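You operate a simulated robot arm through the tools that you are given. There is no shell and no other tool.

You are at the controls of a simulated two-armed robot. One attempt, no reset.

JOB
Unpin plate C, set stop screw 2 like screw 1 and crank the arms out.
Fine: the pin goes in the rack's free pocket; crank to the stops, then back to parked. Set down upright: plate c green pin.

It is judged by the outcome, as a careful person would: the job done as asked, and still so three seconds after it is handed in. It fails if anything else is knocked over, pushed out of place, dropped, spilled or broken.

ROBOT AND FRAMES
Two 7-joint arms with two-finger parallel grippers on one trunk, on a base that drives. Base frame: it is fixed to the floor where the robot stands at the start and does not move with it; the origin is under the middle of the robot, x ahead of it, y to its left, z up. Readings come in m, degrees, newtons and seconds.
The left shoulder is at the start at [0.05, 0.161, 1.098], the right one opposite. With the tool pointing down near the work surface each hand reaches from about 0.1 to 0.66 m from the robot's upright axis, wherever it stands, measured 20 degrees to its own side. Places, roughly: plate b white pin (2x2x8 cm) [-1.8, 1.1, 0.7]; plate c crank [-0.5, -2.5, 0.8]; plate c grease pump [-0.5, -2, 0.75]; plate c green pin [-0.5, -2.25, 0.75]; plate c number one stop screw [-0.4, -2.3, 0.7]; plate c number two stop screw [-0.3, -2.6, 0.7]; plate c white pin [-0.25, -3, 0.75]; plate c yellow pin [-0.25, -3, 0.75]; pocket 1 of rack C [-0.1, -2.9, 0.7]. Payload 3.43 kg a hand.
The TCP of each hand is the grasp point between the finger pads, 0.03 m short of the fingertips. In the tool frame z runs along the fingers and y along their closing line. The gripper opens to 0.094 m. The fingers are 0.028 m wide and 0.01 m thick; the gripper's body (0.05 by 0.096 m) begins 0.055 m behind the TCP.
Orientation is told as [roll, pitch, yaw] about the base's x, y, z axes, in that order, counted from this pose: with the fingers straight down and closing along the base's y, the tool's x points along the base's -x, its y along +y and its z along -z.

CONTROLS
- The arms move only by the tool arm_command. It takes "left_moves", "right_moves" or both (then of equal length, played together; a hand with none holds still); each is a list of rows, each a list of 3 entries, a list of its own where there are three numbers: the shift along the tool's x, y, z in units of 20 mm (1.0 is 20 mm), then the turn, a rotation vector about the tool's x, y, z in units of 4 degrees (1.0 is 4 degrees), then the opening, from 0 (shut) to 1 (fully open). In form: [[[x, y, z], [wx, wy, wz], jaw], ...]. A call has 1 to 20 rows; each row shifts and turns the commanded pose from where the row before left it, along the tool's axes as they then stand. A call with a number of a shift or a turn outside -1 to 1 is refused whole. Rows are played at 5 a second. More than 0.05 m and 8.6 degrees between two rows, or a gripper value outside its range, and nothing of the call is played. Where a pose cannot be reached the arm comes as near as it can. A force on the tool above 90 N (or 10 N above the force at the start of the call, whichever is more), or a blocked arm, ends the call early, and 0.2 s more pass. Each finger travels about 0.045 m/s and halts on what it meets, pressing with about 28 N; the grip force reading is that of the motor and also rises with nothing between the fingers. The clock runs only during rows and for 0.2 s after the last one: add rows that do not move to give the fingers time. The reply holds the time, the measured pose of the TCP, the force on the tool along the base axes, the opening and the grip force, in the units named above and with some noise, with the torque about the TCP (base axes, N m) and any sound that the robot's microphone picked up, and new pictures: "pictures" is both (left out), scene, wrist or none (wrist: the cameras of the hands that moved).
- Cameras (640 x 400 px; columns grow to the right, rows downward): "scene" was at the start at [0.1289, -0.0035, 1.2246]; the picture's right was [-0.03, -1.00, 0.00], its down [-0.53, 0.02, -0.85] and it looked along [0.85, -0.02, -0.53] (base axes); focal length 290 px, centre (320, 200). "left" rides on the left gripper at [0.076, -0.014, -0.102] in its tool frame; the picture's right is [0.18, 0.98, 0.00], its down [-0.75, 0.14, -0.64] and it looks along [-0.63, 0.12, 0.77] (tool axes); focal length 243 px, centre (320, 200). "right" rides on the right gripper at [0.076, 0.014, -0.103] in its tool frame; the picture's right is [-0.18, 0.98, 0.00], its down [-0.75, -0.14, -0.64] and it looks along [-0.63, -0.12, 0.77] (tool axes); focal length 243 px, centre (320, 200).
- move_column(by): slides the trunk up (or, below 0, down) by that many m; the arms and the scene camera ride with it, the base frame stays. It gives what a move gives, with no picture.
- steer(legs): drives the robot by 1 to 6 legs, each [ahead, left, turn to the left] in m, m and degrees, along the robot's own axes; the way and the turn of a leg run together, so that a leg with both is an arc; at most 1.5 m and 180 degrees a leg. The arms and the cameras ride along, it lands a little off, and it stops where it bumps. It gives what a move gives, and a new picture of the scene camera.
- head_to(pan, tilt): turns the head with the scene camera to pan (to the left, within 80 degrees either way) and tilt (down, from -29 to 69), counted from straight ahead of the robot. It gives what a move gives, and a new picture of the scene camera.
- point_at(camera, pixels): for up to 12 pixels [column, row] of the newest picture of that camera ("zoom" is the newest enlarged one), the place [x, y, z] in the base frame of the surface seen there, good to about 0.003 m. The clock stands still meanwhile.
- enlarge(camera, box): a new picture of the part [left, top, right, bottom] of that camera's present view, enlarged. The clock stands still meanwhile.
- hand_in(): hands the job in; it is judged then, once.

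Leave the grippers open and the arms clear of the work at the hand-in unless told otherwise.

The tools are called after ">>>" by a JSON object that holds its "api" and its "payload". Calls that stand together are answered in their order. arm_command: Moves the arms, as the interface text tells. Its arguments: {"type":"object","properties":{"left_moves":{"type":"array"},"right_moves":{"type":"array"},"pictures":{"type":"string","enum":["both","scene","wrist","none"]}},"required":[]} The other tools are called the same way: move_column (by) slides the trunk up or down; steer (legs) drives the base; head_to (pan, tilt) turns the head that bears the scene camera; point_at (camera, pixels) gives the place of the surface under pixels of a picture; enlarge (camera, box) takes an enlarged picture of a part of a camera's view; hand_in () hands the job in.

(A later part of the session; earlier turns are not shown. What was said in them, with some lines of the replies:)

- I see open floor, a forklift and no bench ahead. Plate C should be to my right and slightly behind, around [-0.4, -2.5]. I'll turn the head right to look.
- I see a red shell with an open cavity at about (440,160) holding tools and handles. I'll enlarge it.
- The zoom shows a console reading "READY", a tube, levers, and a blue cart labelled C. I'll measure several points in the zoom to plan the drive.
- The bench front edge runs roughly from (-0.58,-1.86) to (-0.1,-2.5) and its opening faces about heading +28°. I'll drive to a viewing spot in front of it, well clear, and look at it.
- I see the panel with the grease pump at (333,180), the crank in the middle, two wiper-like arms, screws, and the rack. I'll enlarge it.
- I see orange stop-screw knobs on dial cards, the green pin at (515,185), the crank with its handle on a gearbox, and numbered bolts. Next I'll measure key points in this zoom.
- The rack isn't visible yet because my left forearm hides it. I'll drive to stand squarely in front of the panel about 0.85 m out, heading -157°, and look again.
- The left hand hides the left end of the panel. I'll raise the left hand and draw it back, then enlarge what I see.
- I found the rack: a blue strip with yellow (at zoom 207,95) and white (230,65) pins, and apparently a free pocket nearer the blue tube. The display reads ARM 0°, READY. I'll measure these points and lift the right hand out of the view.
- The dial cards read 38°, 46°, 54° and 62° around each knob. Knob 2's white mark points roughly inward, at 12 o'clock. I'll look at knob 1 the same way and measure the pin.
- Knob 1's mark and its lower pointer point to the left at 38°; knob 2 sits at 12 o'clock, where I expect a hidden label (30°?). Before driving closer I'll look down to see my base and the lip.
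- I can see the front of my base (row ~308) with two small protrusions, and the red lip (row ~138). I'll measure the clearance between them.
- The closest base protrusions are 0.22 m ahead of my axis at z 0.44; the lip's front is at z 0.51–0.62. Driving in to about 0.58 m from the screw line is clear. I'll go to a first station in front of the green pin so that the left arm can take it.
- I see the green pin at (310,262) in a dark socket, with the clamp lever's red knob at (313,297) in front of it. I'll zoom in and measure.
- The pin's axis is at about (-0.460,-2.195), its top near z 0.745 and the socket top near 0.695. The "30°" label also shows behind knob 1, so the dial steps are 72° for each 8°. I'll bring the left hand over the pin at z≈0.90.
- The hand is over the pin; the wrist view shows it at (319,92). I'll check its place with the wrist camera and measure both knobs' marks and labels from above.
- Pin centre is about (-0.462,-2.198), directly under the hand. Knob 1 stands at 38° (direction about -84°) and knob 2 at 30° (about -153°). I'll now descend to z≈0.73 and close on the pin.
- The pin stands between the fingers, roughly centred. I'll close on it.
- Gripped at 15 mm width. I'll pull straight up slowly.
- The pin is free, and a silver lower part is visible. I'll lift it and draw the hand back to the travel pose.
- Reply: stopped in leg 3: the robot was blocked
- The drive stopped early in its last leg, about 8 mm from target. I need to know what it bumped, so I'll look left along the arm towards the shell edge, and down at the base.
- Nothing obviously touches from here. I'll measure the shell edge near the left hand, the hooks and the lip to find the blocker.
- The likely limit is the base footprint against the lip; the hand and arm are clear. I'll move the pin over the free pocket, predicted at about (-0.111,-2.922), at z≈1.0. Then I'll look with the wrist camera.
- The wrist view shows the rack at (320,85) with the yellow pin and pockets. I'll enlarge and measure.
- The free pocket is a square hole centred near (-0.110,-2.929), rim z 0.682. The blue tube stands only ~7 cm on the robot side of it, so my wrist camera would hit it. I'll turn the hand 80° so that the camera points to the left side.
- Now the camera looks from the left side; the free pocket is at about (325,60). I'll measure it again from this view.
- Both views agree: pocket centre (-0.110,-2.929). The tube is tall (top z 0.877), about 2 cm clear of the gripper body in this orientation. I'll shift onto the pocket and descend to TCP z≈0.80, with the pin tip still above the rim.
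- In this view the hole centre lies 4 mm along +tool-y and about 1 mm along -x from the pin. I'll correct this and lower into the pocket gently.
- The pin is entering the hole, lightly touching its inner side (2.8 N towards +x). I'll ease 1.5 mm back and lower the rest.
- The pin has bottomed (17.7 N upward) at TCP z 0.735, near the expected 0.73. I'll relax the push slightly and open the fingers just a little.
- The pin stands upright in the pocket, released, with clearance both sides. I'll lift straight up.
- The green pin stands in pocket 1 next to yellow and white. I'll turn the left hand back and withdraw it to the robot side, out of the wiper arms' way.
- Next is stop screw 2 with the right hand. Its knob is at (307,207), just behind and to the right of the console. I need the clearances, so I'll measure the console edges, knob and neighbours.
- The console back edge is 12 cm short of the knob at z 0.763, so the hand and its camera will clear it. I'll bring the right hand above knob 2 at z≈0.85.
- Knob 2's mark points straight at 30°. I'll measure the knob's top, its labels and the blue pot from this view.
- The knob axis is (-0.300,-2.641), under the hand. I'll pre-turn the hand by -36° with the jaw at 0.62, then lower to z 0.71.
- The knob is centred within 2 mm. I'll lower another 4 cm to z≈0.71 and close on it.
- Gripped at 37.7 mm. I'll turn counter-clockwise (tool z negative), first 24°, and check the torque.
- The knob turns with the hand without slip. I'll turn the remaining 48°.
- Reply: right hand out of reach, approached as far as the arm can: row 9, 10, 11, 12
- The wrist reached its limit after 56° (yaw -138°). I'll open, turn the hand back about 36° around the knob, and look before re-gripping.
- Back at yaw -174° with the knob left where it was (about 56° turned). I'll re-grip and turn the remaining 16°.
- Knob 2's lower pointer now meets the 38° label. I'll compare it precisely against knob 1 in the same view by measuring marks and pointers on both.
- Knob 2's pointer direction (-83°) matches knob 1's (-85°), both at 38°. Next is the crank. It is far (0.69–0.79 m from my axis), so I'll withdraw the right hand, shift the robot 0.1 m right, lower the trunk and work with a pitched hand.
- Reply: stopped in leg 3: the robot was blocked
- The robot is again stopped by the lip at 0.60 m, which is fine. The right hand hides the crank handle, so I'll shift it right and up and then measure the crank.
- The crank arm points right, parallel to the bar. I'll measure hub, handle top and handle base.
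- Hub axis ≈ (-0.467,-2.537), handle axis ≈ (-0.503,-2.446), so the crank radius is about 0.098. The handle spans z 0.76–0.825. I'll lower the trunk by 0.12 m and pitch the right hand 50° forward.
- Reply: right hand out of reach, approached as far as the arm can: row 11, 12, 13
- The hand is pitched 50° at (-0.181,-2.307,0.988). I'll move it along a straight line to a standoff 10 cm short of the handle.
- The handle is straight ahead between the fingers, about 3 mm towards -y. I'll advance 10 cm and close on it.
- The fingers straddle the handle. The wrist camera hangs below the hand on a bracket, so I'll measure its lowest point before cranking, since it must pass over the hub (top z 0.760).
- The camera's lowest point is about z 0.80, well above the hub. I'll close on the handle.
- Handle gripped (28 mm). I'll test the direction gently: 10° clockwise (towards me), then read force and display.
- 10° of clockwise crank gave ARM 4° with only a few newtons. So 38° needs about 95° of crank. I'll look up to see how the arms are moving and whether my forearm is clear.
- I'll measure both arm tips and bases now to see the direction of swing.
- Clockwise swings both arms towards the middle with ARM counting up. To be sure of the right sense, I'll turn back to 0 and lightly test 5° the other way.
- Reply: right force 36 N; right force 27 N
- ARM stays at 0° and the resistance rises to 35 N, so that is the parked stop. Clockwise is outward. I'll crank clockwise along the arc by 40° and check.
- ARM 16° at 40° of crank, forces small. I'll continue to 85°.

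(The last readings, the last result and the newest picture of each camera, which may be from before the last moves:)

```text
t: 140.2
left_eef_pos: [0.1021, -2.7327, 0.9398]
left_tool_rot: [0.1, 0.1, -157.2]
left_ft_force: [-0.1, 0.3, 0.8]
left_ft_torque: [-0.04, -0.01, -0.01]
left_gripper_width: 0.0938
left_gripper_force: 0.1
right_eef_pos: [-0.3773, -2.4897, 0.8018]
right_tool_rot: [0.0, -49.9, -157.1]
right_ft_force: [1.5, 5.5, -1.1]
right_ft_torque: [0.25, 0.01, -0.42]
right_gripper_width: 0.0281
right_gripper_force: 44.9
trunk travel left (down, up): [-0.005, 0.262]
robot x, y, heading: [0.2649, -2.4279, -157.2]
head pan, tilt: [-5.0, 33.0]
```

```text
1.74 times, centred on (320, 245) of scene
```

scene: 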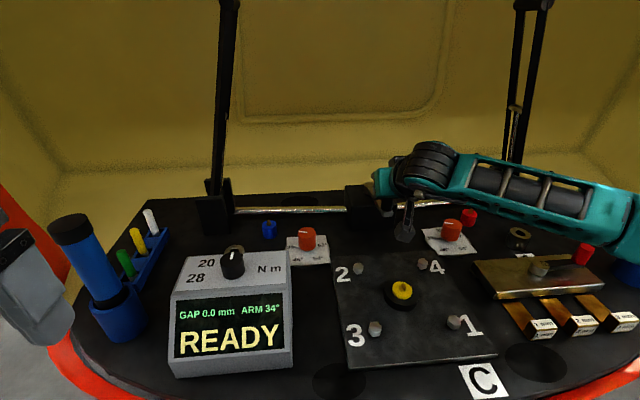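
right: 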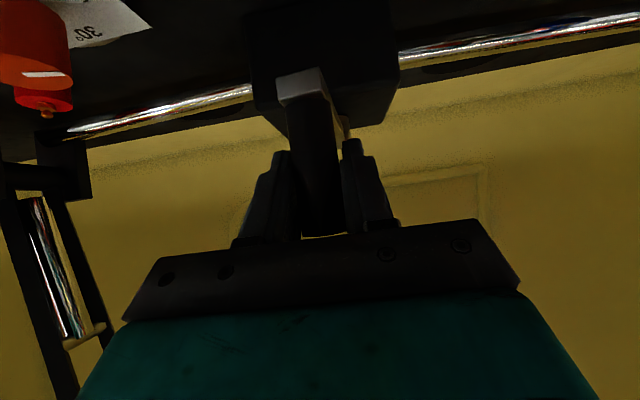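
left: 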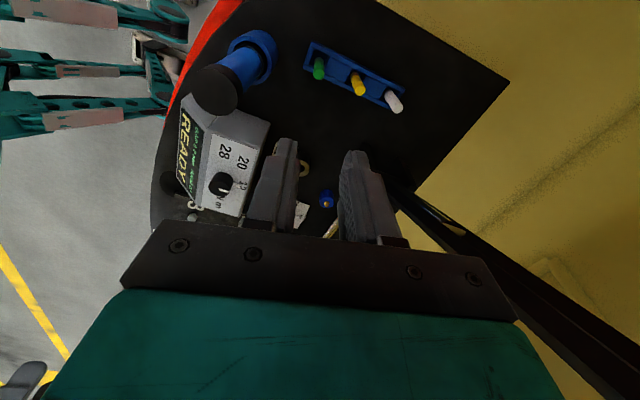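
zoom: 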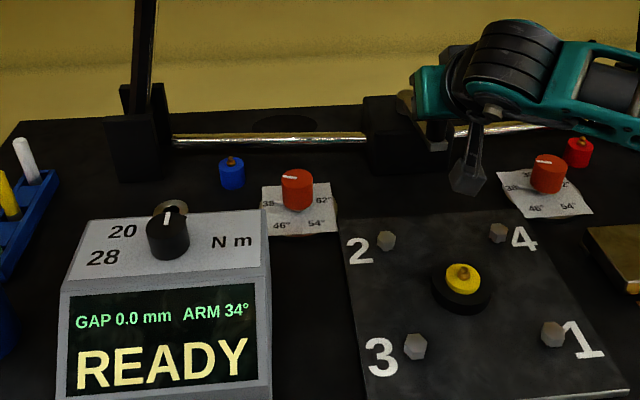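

ARM 34°. I'll continue 10° to reach 38° and then a small extra push of 3° to feel the stop.

>>> {"api": "arm_command", "payload": {"right_moves": [[[0.012, 0.436, -0.015], [0, 0, 0], 0.1], [[-0.006, 0.218, 0.007], [0, 0, 0], 0.1], [[-0.008, 0.218, 0.01], [0, 0, 0], 0.1], [[-0.008, 0.13, 0.01], [0, 0, 0], 0.1], [[-0.008, 0.13, 0.01], [0, 0, 0], 0.1], [[0, 0, 0], [0, 0, 0], 0.1]]}}

>>> {"api": "enlarge", "payload": {"camera": "scene", "box": [160, 130, 480, 360]}}

```text
t: 141.6
left_eef_pos: [0.1028, -2.7315, 0.9395]
left_tool_rot: [0.1, 0.2, -157.3]
left_ft_force: [0.1, -0.2, -0.1]
left_ft_torque: [0.0, 0.0, 0.04]
left_gripper_width: 0.0941
left_gripper_force: 0.0
right_eef_pos: [-0.3716, -2.5042, 0.8022]
right_tool_rot: [-0.2, -49.9, -157.5]
right_ft_force: [2.7, 26.6, -1.1]
right_ft_torque: [-0.7, 0.67, 0.15]
right_gripper_width: 0.0279
right_gripper_force: 45.3
trunk travel left (down, up): [-0.005, 0.262]
robot x, y, heading: [0.2632, -2.4232, -157.3]
head pan, tilt: [-5.0, 33.0]
```

scene: 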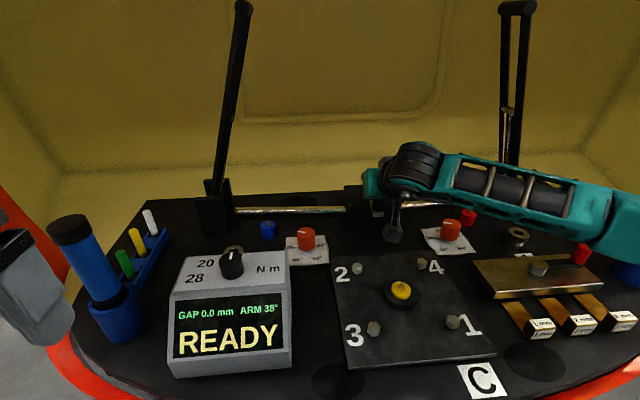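
right: 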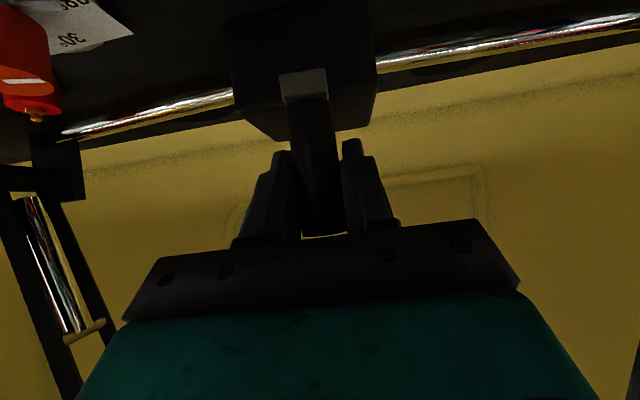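

```text
1.74 times, centred on (320, 245) of scene
```

zoom: 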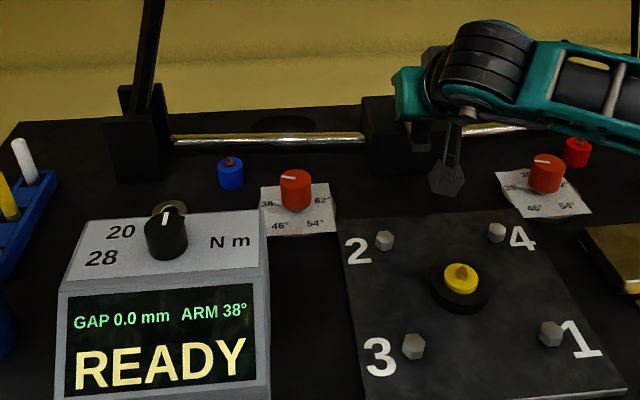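

The stop is reached: ARM 38° with 27 N resistance. Now I'll crank back along the same arc, first to about 40°.

>>> {"api": "arm_command", "payload": {"right_moves": [[[0.008, -0.13, -0.01], [0, 0, 0], 0.1], [[0.008, -0.13, -0.01], [0, 0, 0], 0.1], [[0.008, -0.218, -0.01], [0, 0, 0], 0.1], [[0.006, -0.218, -0.007], [0, 0, 0], 0.1], [[-0.012, -0.436, 0.015], [0, 0, 0], 0.1], [[-0.037, -0.432, 0.044], [0, 0, 0], 0.1], [[-0.061, -0.426, 0.072], [0, 0, 0], 0.1], [[-0.084, -0.416, 0.1], [0, 0, 0], 0.1], [[-0.107, -0.403, 0.128], [0, 0, 0], 0.1], [[-0.13, -0.387, 0.154], [0, 0, 0], 0.1], [[-0.151, -0.368, 0.18], [0, 0, 0], 0.1], [[-0.171, -0.346, 0.203], [0, 0, 0], 0.1], [[-0.19, -0.322, 0.226], [0, 0, 0], 0.1], [[-0.207, -0.295, 0.246], [0, 0, 0], 0.1], [[0, 0, 0], [0, 0, 0], 0.1]], "pictures": "scene"}}

```text
t: 144.8
left_eef_pos: [0.1038, -2.7335, 0.9389]
left_tool_rot: [-0.1, 0.1, -157.3]
left_ft_force: [0.1, 0.7, -0.2]
left_ft_torque: [0.01, 0.0, -0.01]
left_gripper_width: 0.0939
left_gripper_force: 0.0
right_eef_pos: [-0.4369, -2.439, 0.8017]
right_tool_rot: [-0.1, -49.8, -157.1]
right_ft_force: [4.2, -6.6, 1.2]
right_ft_torque: [0.21, -0.47, 0.44]
right_gripper_width: 0.0277
right_gripper_force: 45.2
trunk travel left (down, up): [-0.005, 0.262]
robot x, y, heading: [0.2648, -2.4269, -157.2]
head pan, tilt: [-5.0, 33.0]
```

scene: 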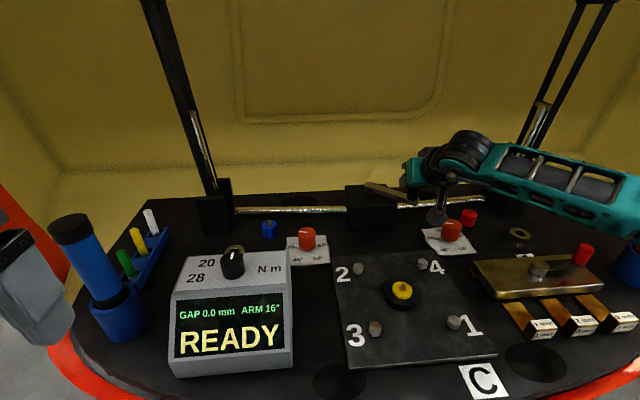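

The display is back to ARM 16°. I'll go on to parked, ending with a light push against the parked stop.

>>> {"api": "arm_command", "payload": {"right_moves": [[[-0.223, -0.266, 0.265], [0, 0, 0], 0.1], [[-0.237, -0.234, 0.282], [0, 0, 0], 0.1], [[-0.249, -0.201, 0.296], [0, 0, 0], 0.1], [[-0.259, -0.167, 0.309], [0, 0, 0], 0.1], [[-0.268, -0.131, 0.319], [0, 0, 0], 0.1], [[-0.274, -0.094, 0.326], [0, 0, 0], 0.1], [[-0.278, -0.057, 0.331], [0, 0, 0], 0.1], [[-0.28, -0.019, 0.334], [0, 0, 0], 0.1], [[-0.1, 0, 0.12], [0, 0, 0], 0.1], [[-0.06, 0, 0.07], [0, 0, 0], 0.1], [[0, 0, 0], [0, 0, 0], 0.1]]}}

>>> {"api": "enlarge", "payload": {"camera": "scene", "box": [160, 130, 480, 360]}}

```text
t: 147.2
left_eef_pos: [0.1053, -2.7325, 0.9407]
left_tool_rot: [0.0, 0.0, -157.4]
left_ft_force: [0.1, -0.5, 0.0]
left_ft_torque: [0.02, 0.0, -0.01]
left_gripper_width: 0.0941
left_gripper_force: 0.0
right_eef_pos: [-0.5067, -2.4444, 0.8017]
right_tool_rot: [0.0, -50.1, -157.3]
right_ft_force: [21.2, 4.8, 4.3]
right_ft_torque: [-0.52, 0.88, 0.02]
right_gripper_width: 0.028
right_gripper_force: 45.9
trunk travel left (down, up): [-0.005, 0.262]
robot x, y, heading: [0.2641, -2.4214, -157.0]
head pan, tilt: [-5.0, 33.0]
```

scene: 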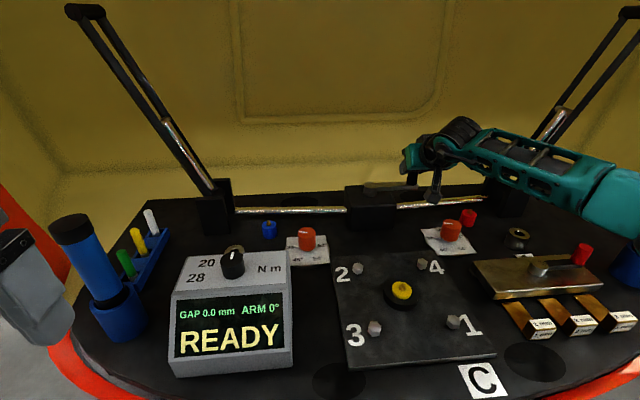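
right: 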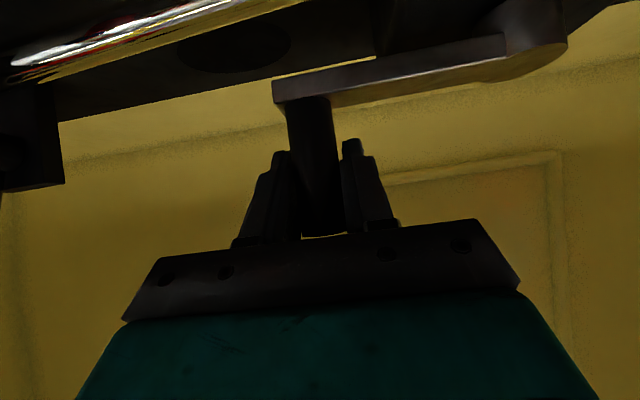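

```text
1.74 times, centred on (320, 245) of scene
```

zoom: 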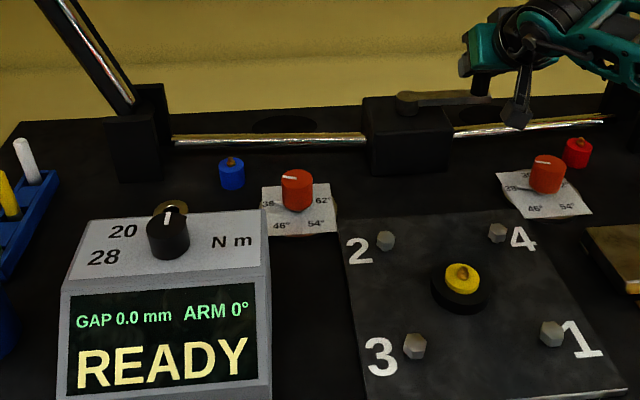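

Parked: ARM 0°. I'll relax the push by about 5 mm, open the fingers, then retreat along the approach line.

>>> {"api": "arm_command", "payload": {"right_moves": [[[0.07, 0, -0.08], [0, 0, 0], 0.1], [[0.06, 0, -0.07], [0, 0, 0], 0.1], [[0, 0, 0], [0, 0, 0], 0.1], [[0, 0, 0], [0, 0, 0], 0.3], [[0, 0, 0], [0, 0, 0], 0.5], [[0, 0, 0], [0, 0, 0], 0.8], [[0, 0, 0], [0, 0, 0], 1], [[0, 0, 0], [0, 0, 0], 1], [[0, 0, 0], [0, 0, 0], 1]]}}

```text
t: 149.2
left_eef_pos: [0.1027, -2.7322, 0.9386]
left_tool_rot: [-0.1, 0.1, -157.3]
left_ft_force: [0.2, 1.1, 0.1]
left_ft_torque: [-0.02, 0.0, 0.01]
left_gripper_width: 0.0939
left_gripper_force: 0.0
right_eef_pos: [-0.5051, -2.4448, 0.8014]
right_tool_rot: [0.1, -50.0, -157.4]
right_ft_force: [0.0, 1.3, 0.1]
right_ft_torque: [0.01, -0.01, 0.04]
right_gripper_width: 0.0937
right_gripper_force: 0.0
trunk travel left (down, up): [-0.005, 0.262]
robot x, y, heading: [0.2623, -2.4257, -157.3]
head pan, tilt: [-5.0, 33.0]
```

scene: 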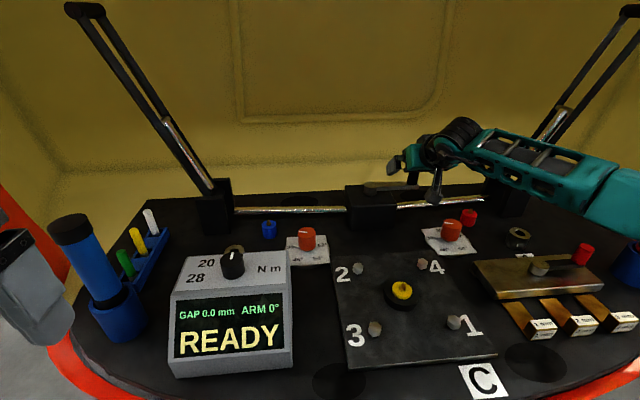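
right: 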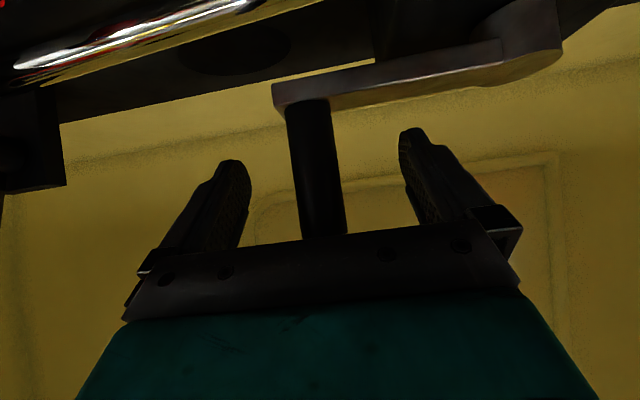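

Released, ARM still 0°. I'll back the hand off along the approach line and return to the withdrawn pose.

>>> {"api": "arm_command", "payload": {"right_moves": [[[0, 0, -0.8], [0, 0, 0], 1], [[0, 0, -0.8], [0, 0, 0], 1], [[0, 0, -0.8], [0, 0, 0], 1], [[0, 0, -0.8], [0, 0, 0], 1], [[0, 0, -0.8], [0, 0, 0], 1], [[0, 0, -0.8], [0, 0, 0], 1], [[0, 0, -0.2], [0, 0, 0], 1], [[0.274, 0, -0.96], [0, 0, 0], 1], [[0.274, 0, -0.96], [0, 0, 0], 1], [[0.274, 0, -0.96], [0, 0, 0], 1], [[0.274, 0, -0.96], [0, 0, 0], 1], [[0.274, 0, -0.96], [0, 0, 0], 1], [[0.274, 0, -0.96], [0, 0, 0], 1], [[0.274, 0, -0.96], [0, 0, 0], 1], [[0.274, 0, -0.96], [0, 0, 0], 1], [[0.274, 0, -0.96], [0, 0, 0], 1], [[0.274, 0, -0.96], [0, 0, 0], 1], [[0.274, 0, -0.96], [0, 0, 0], 1], [[0.274, 0, -0.96], [0, 0, 0], 1], [[0, 0, 0], [0, 0, 0], 1]], "pictures": "scene"}}

>>> {"api": "move_column", "payload": {"by": 0.12}}

>>> {"api": "steer", "payload": {"legs": [[-0.3, 0, 0]]}}

>>> {"api": "head_to", "payload": {"pan": 0, "tilt": 32}}

>>> {"api": "enlarge", "payload": {"camera": "scene", "box": [80, 130, 400, 330]}}

```text
t: 153.4
left_eef_pos: [0.1026, -2.7336, 0.9395]
left_tool_rot: [0.0, 0.1, -157.2]
left_ft_force: [-0.4, 0.0, -0.2]
left_ft_torque: [0.0, -0.01, 0.02]
left_gripper_width: 0.0943
left_gripper_force: 0.0
right_eef_pos: [-0.2304, -2.3286, 0.9617]
right_tool_rot: [0.0, -50.0, -157.2]
right_ft_force: [0.2, -0.1, -1.0]
right_ft_torque: [-0.02, -0.02, 0.0]
right_gripper_width: 0.0942
right_gripper_force: 0.1
trunk travel left (down, up): [-0.005, 0.262]
robot x, y, heading: [0.2615, -2.4242, -157.1]
head pan, tilt: [-5.0, 33.0]
```

scene: 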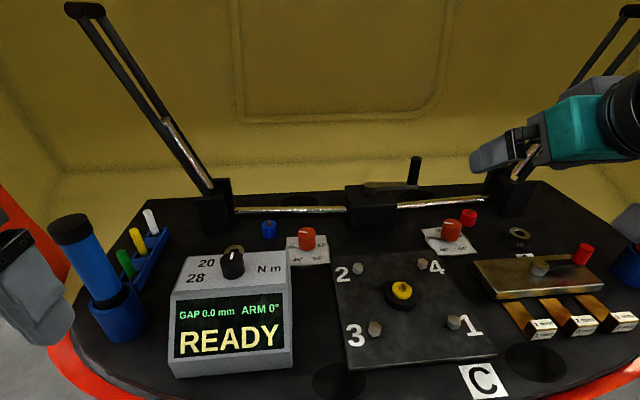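

```text
t: 154.9
left_eef_pos: [0.1017, -2.7322, 1.0587]
left_tool_rot: [-0.1, 0.1, -157.3]
left_ft_force: [0.1, 0.0, 0.2]
left_ft_torque: [0.03, -0.01, 0.03]
left_gripper_width: 0.094
left_gripper_force: 0.0
right_eef_pos: [-0.2306, -2.3291, 1.0828]
right_tool_rot: [0.1, -49.9, -157.2]
right_ft_force: [0.5, 0.1, -0.1]
right_ft_torque: [0.02, 0.03, -0.01]
right_gripper_width: 0.0942
right_gripper_force: 0.0
trunk travel left (down, up): [-0.125, 0.142]
robot x, y, heading: [0.2662, -2.4251, -157.4]
head pan, tilt: [-5.0, 33.0]
```

```text
t: 156.9
left_eef_pos: [0.378, -2.6186, 1.0602]
left_tool_rot: [0.0, 0.1, -157.2]
left_ft_force: [0.8, -0.1, 0.4]
left_ft_torque: [0.01, 0.01, -0.01]
left_gripper_width: 0.0941
left_gripper_force: 0.1
right_eef_pos: [0.0446, -2.2133, 1.0837]
right_tool_rot: [0.0, -50.0, -157.2]
right_ft_force: [-0.5, -0.6, 0.4]
right_ft_torque: [0.01, -0.02, 0.0]
right_gripper_width: 0.0941
right_gripper_force: 0.0
trunk travel left (down, up): [-0.125, 0.142]
robot x, y, heading: [0.5388, -2.3102, -157.5]
head pan, tilt: [-5.0, 33.0]
```

scene: 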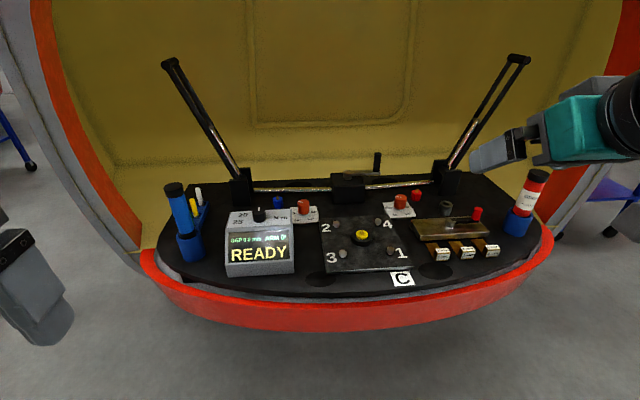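

```text
t: 157.6
left_eef_pos: [0.3782, -2.6183, 1.0603]
left_tool_rot: [0.0, 0.1, -157.1]
left_ft_force: [0.0, -0.4, -0.8]
left_ft_torque: [0.02, -0.01, 0.01]
left_gripper_width: 0.0938
left_gripper_force: 0.1
right_eef_pos: [0.0444, -2.2141, 1.0824]
right_tool_rot: [0.0, -49.9, -157.1]
right_ft_force: [-0.9, 0.3, -1.4]
right_ft_torque: [0.02, -0.02, -0.01]
right_gripper_width: 0.0939
right_gripper_force: 0.0
trunk travel left (down, up): [-0.125, 0.142]
robot x, y, heading: [0.5384, -2.3118, -157.2]
head pan, tilt: [0.0, 32.0]
```

scene: 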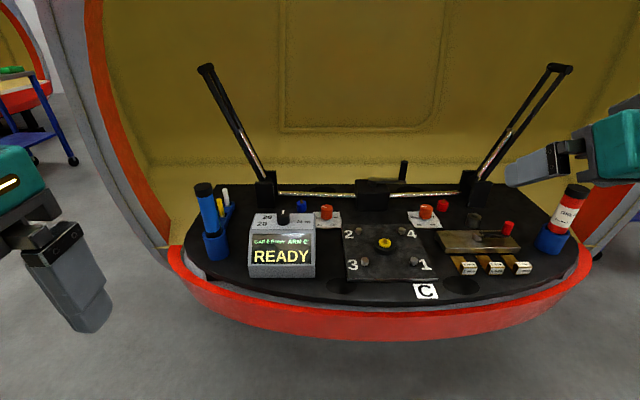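

```text
2.00 times, centred on (240, 230) of scene
```

zoom: 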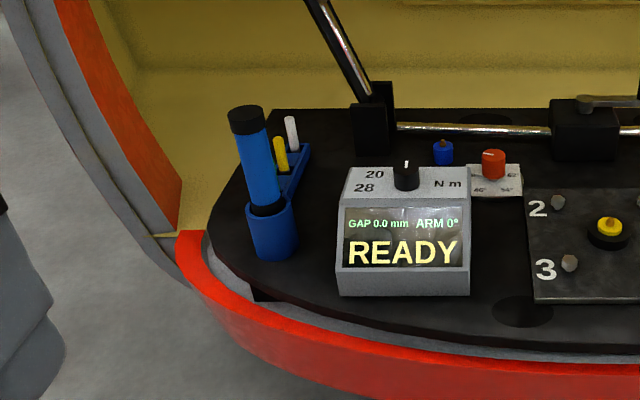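

The arms are parked (ARM 0°, READY). The crank handle is back at the right, the green pin was upright in pocket 1 in the last close view, and both knobs read 38°. Both hands are open and clear of the panel, so I'm handing in.

>>> {"api": "hand_in", "payload": {}}

```text
The job is handed in.
```

The job is done and handed in; the result of the judging wasn't shown to me.

- **Pin:** I pulled the green pin from its socket and stood it upright in the free pocket of rack C, next to the yellow and white pins.
- **Stop screw 2:** I turned it from 30° to 38°. Its pointer now lines up with screw 1's to within about 2°.
- **Crank:** I cranked the arms out until they met the stops. The display read ARM 38° and the crank pushed back with about 27 N. I then cranked back to parked, where the display reads ARM 0° and READY.

**Bumps while driving:** The base was blocked twice while driving in, most likely by the red lip at the front of the panel. I saw nothing shifted or damaged.

**Parked-stop check:** To find the crank direction I first pushed lightly against the parked stop, at about 35 N.

Both grippers are open and both hands are clear of the panel.
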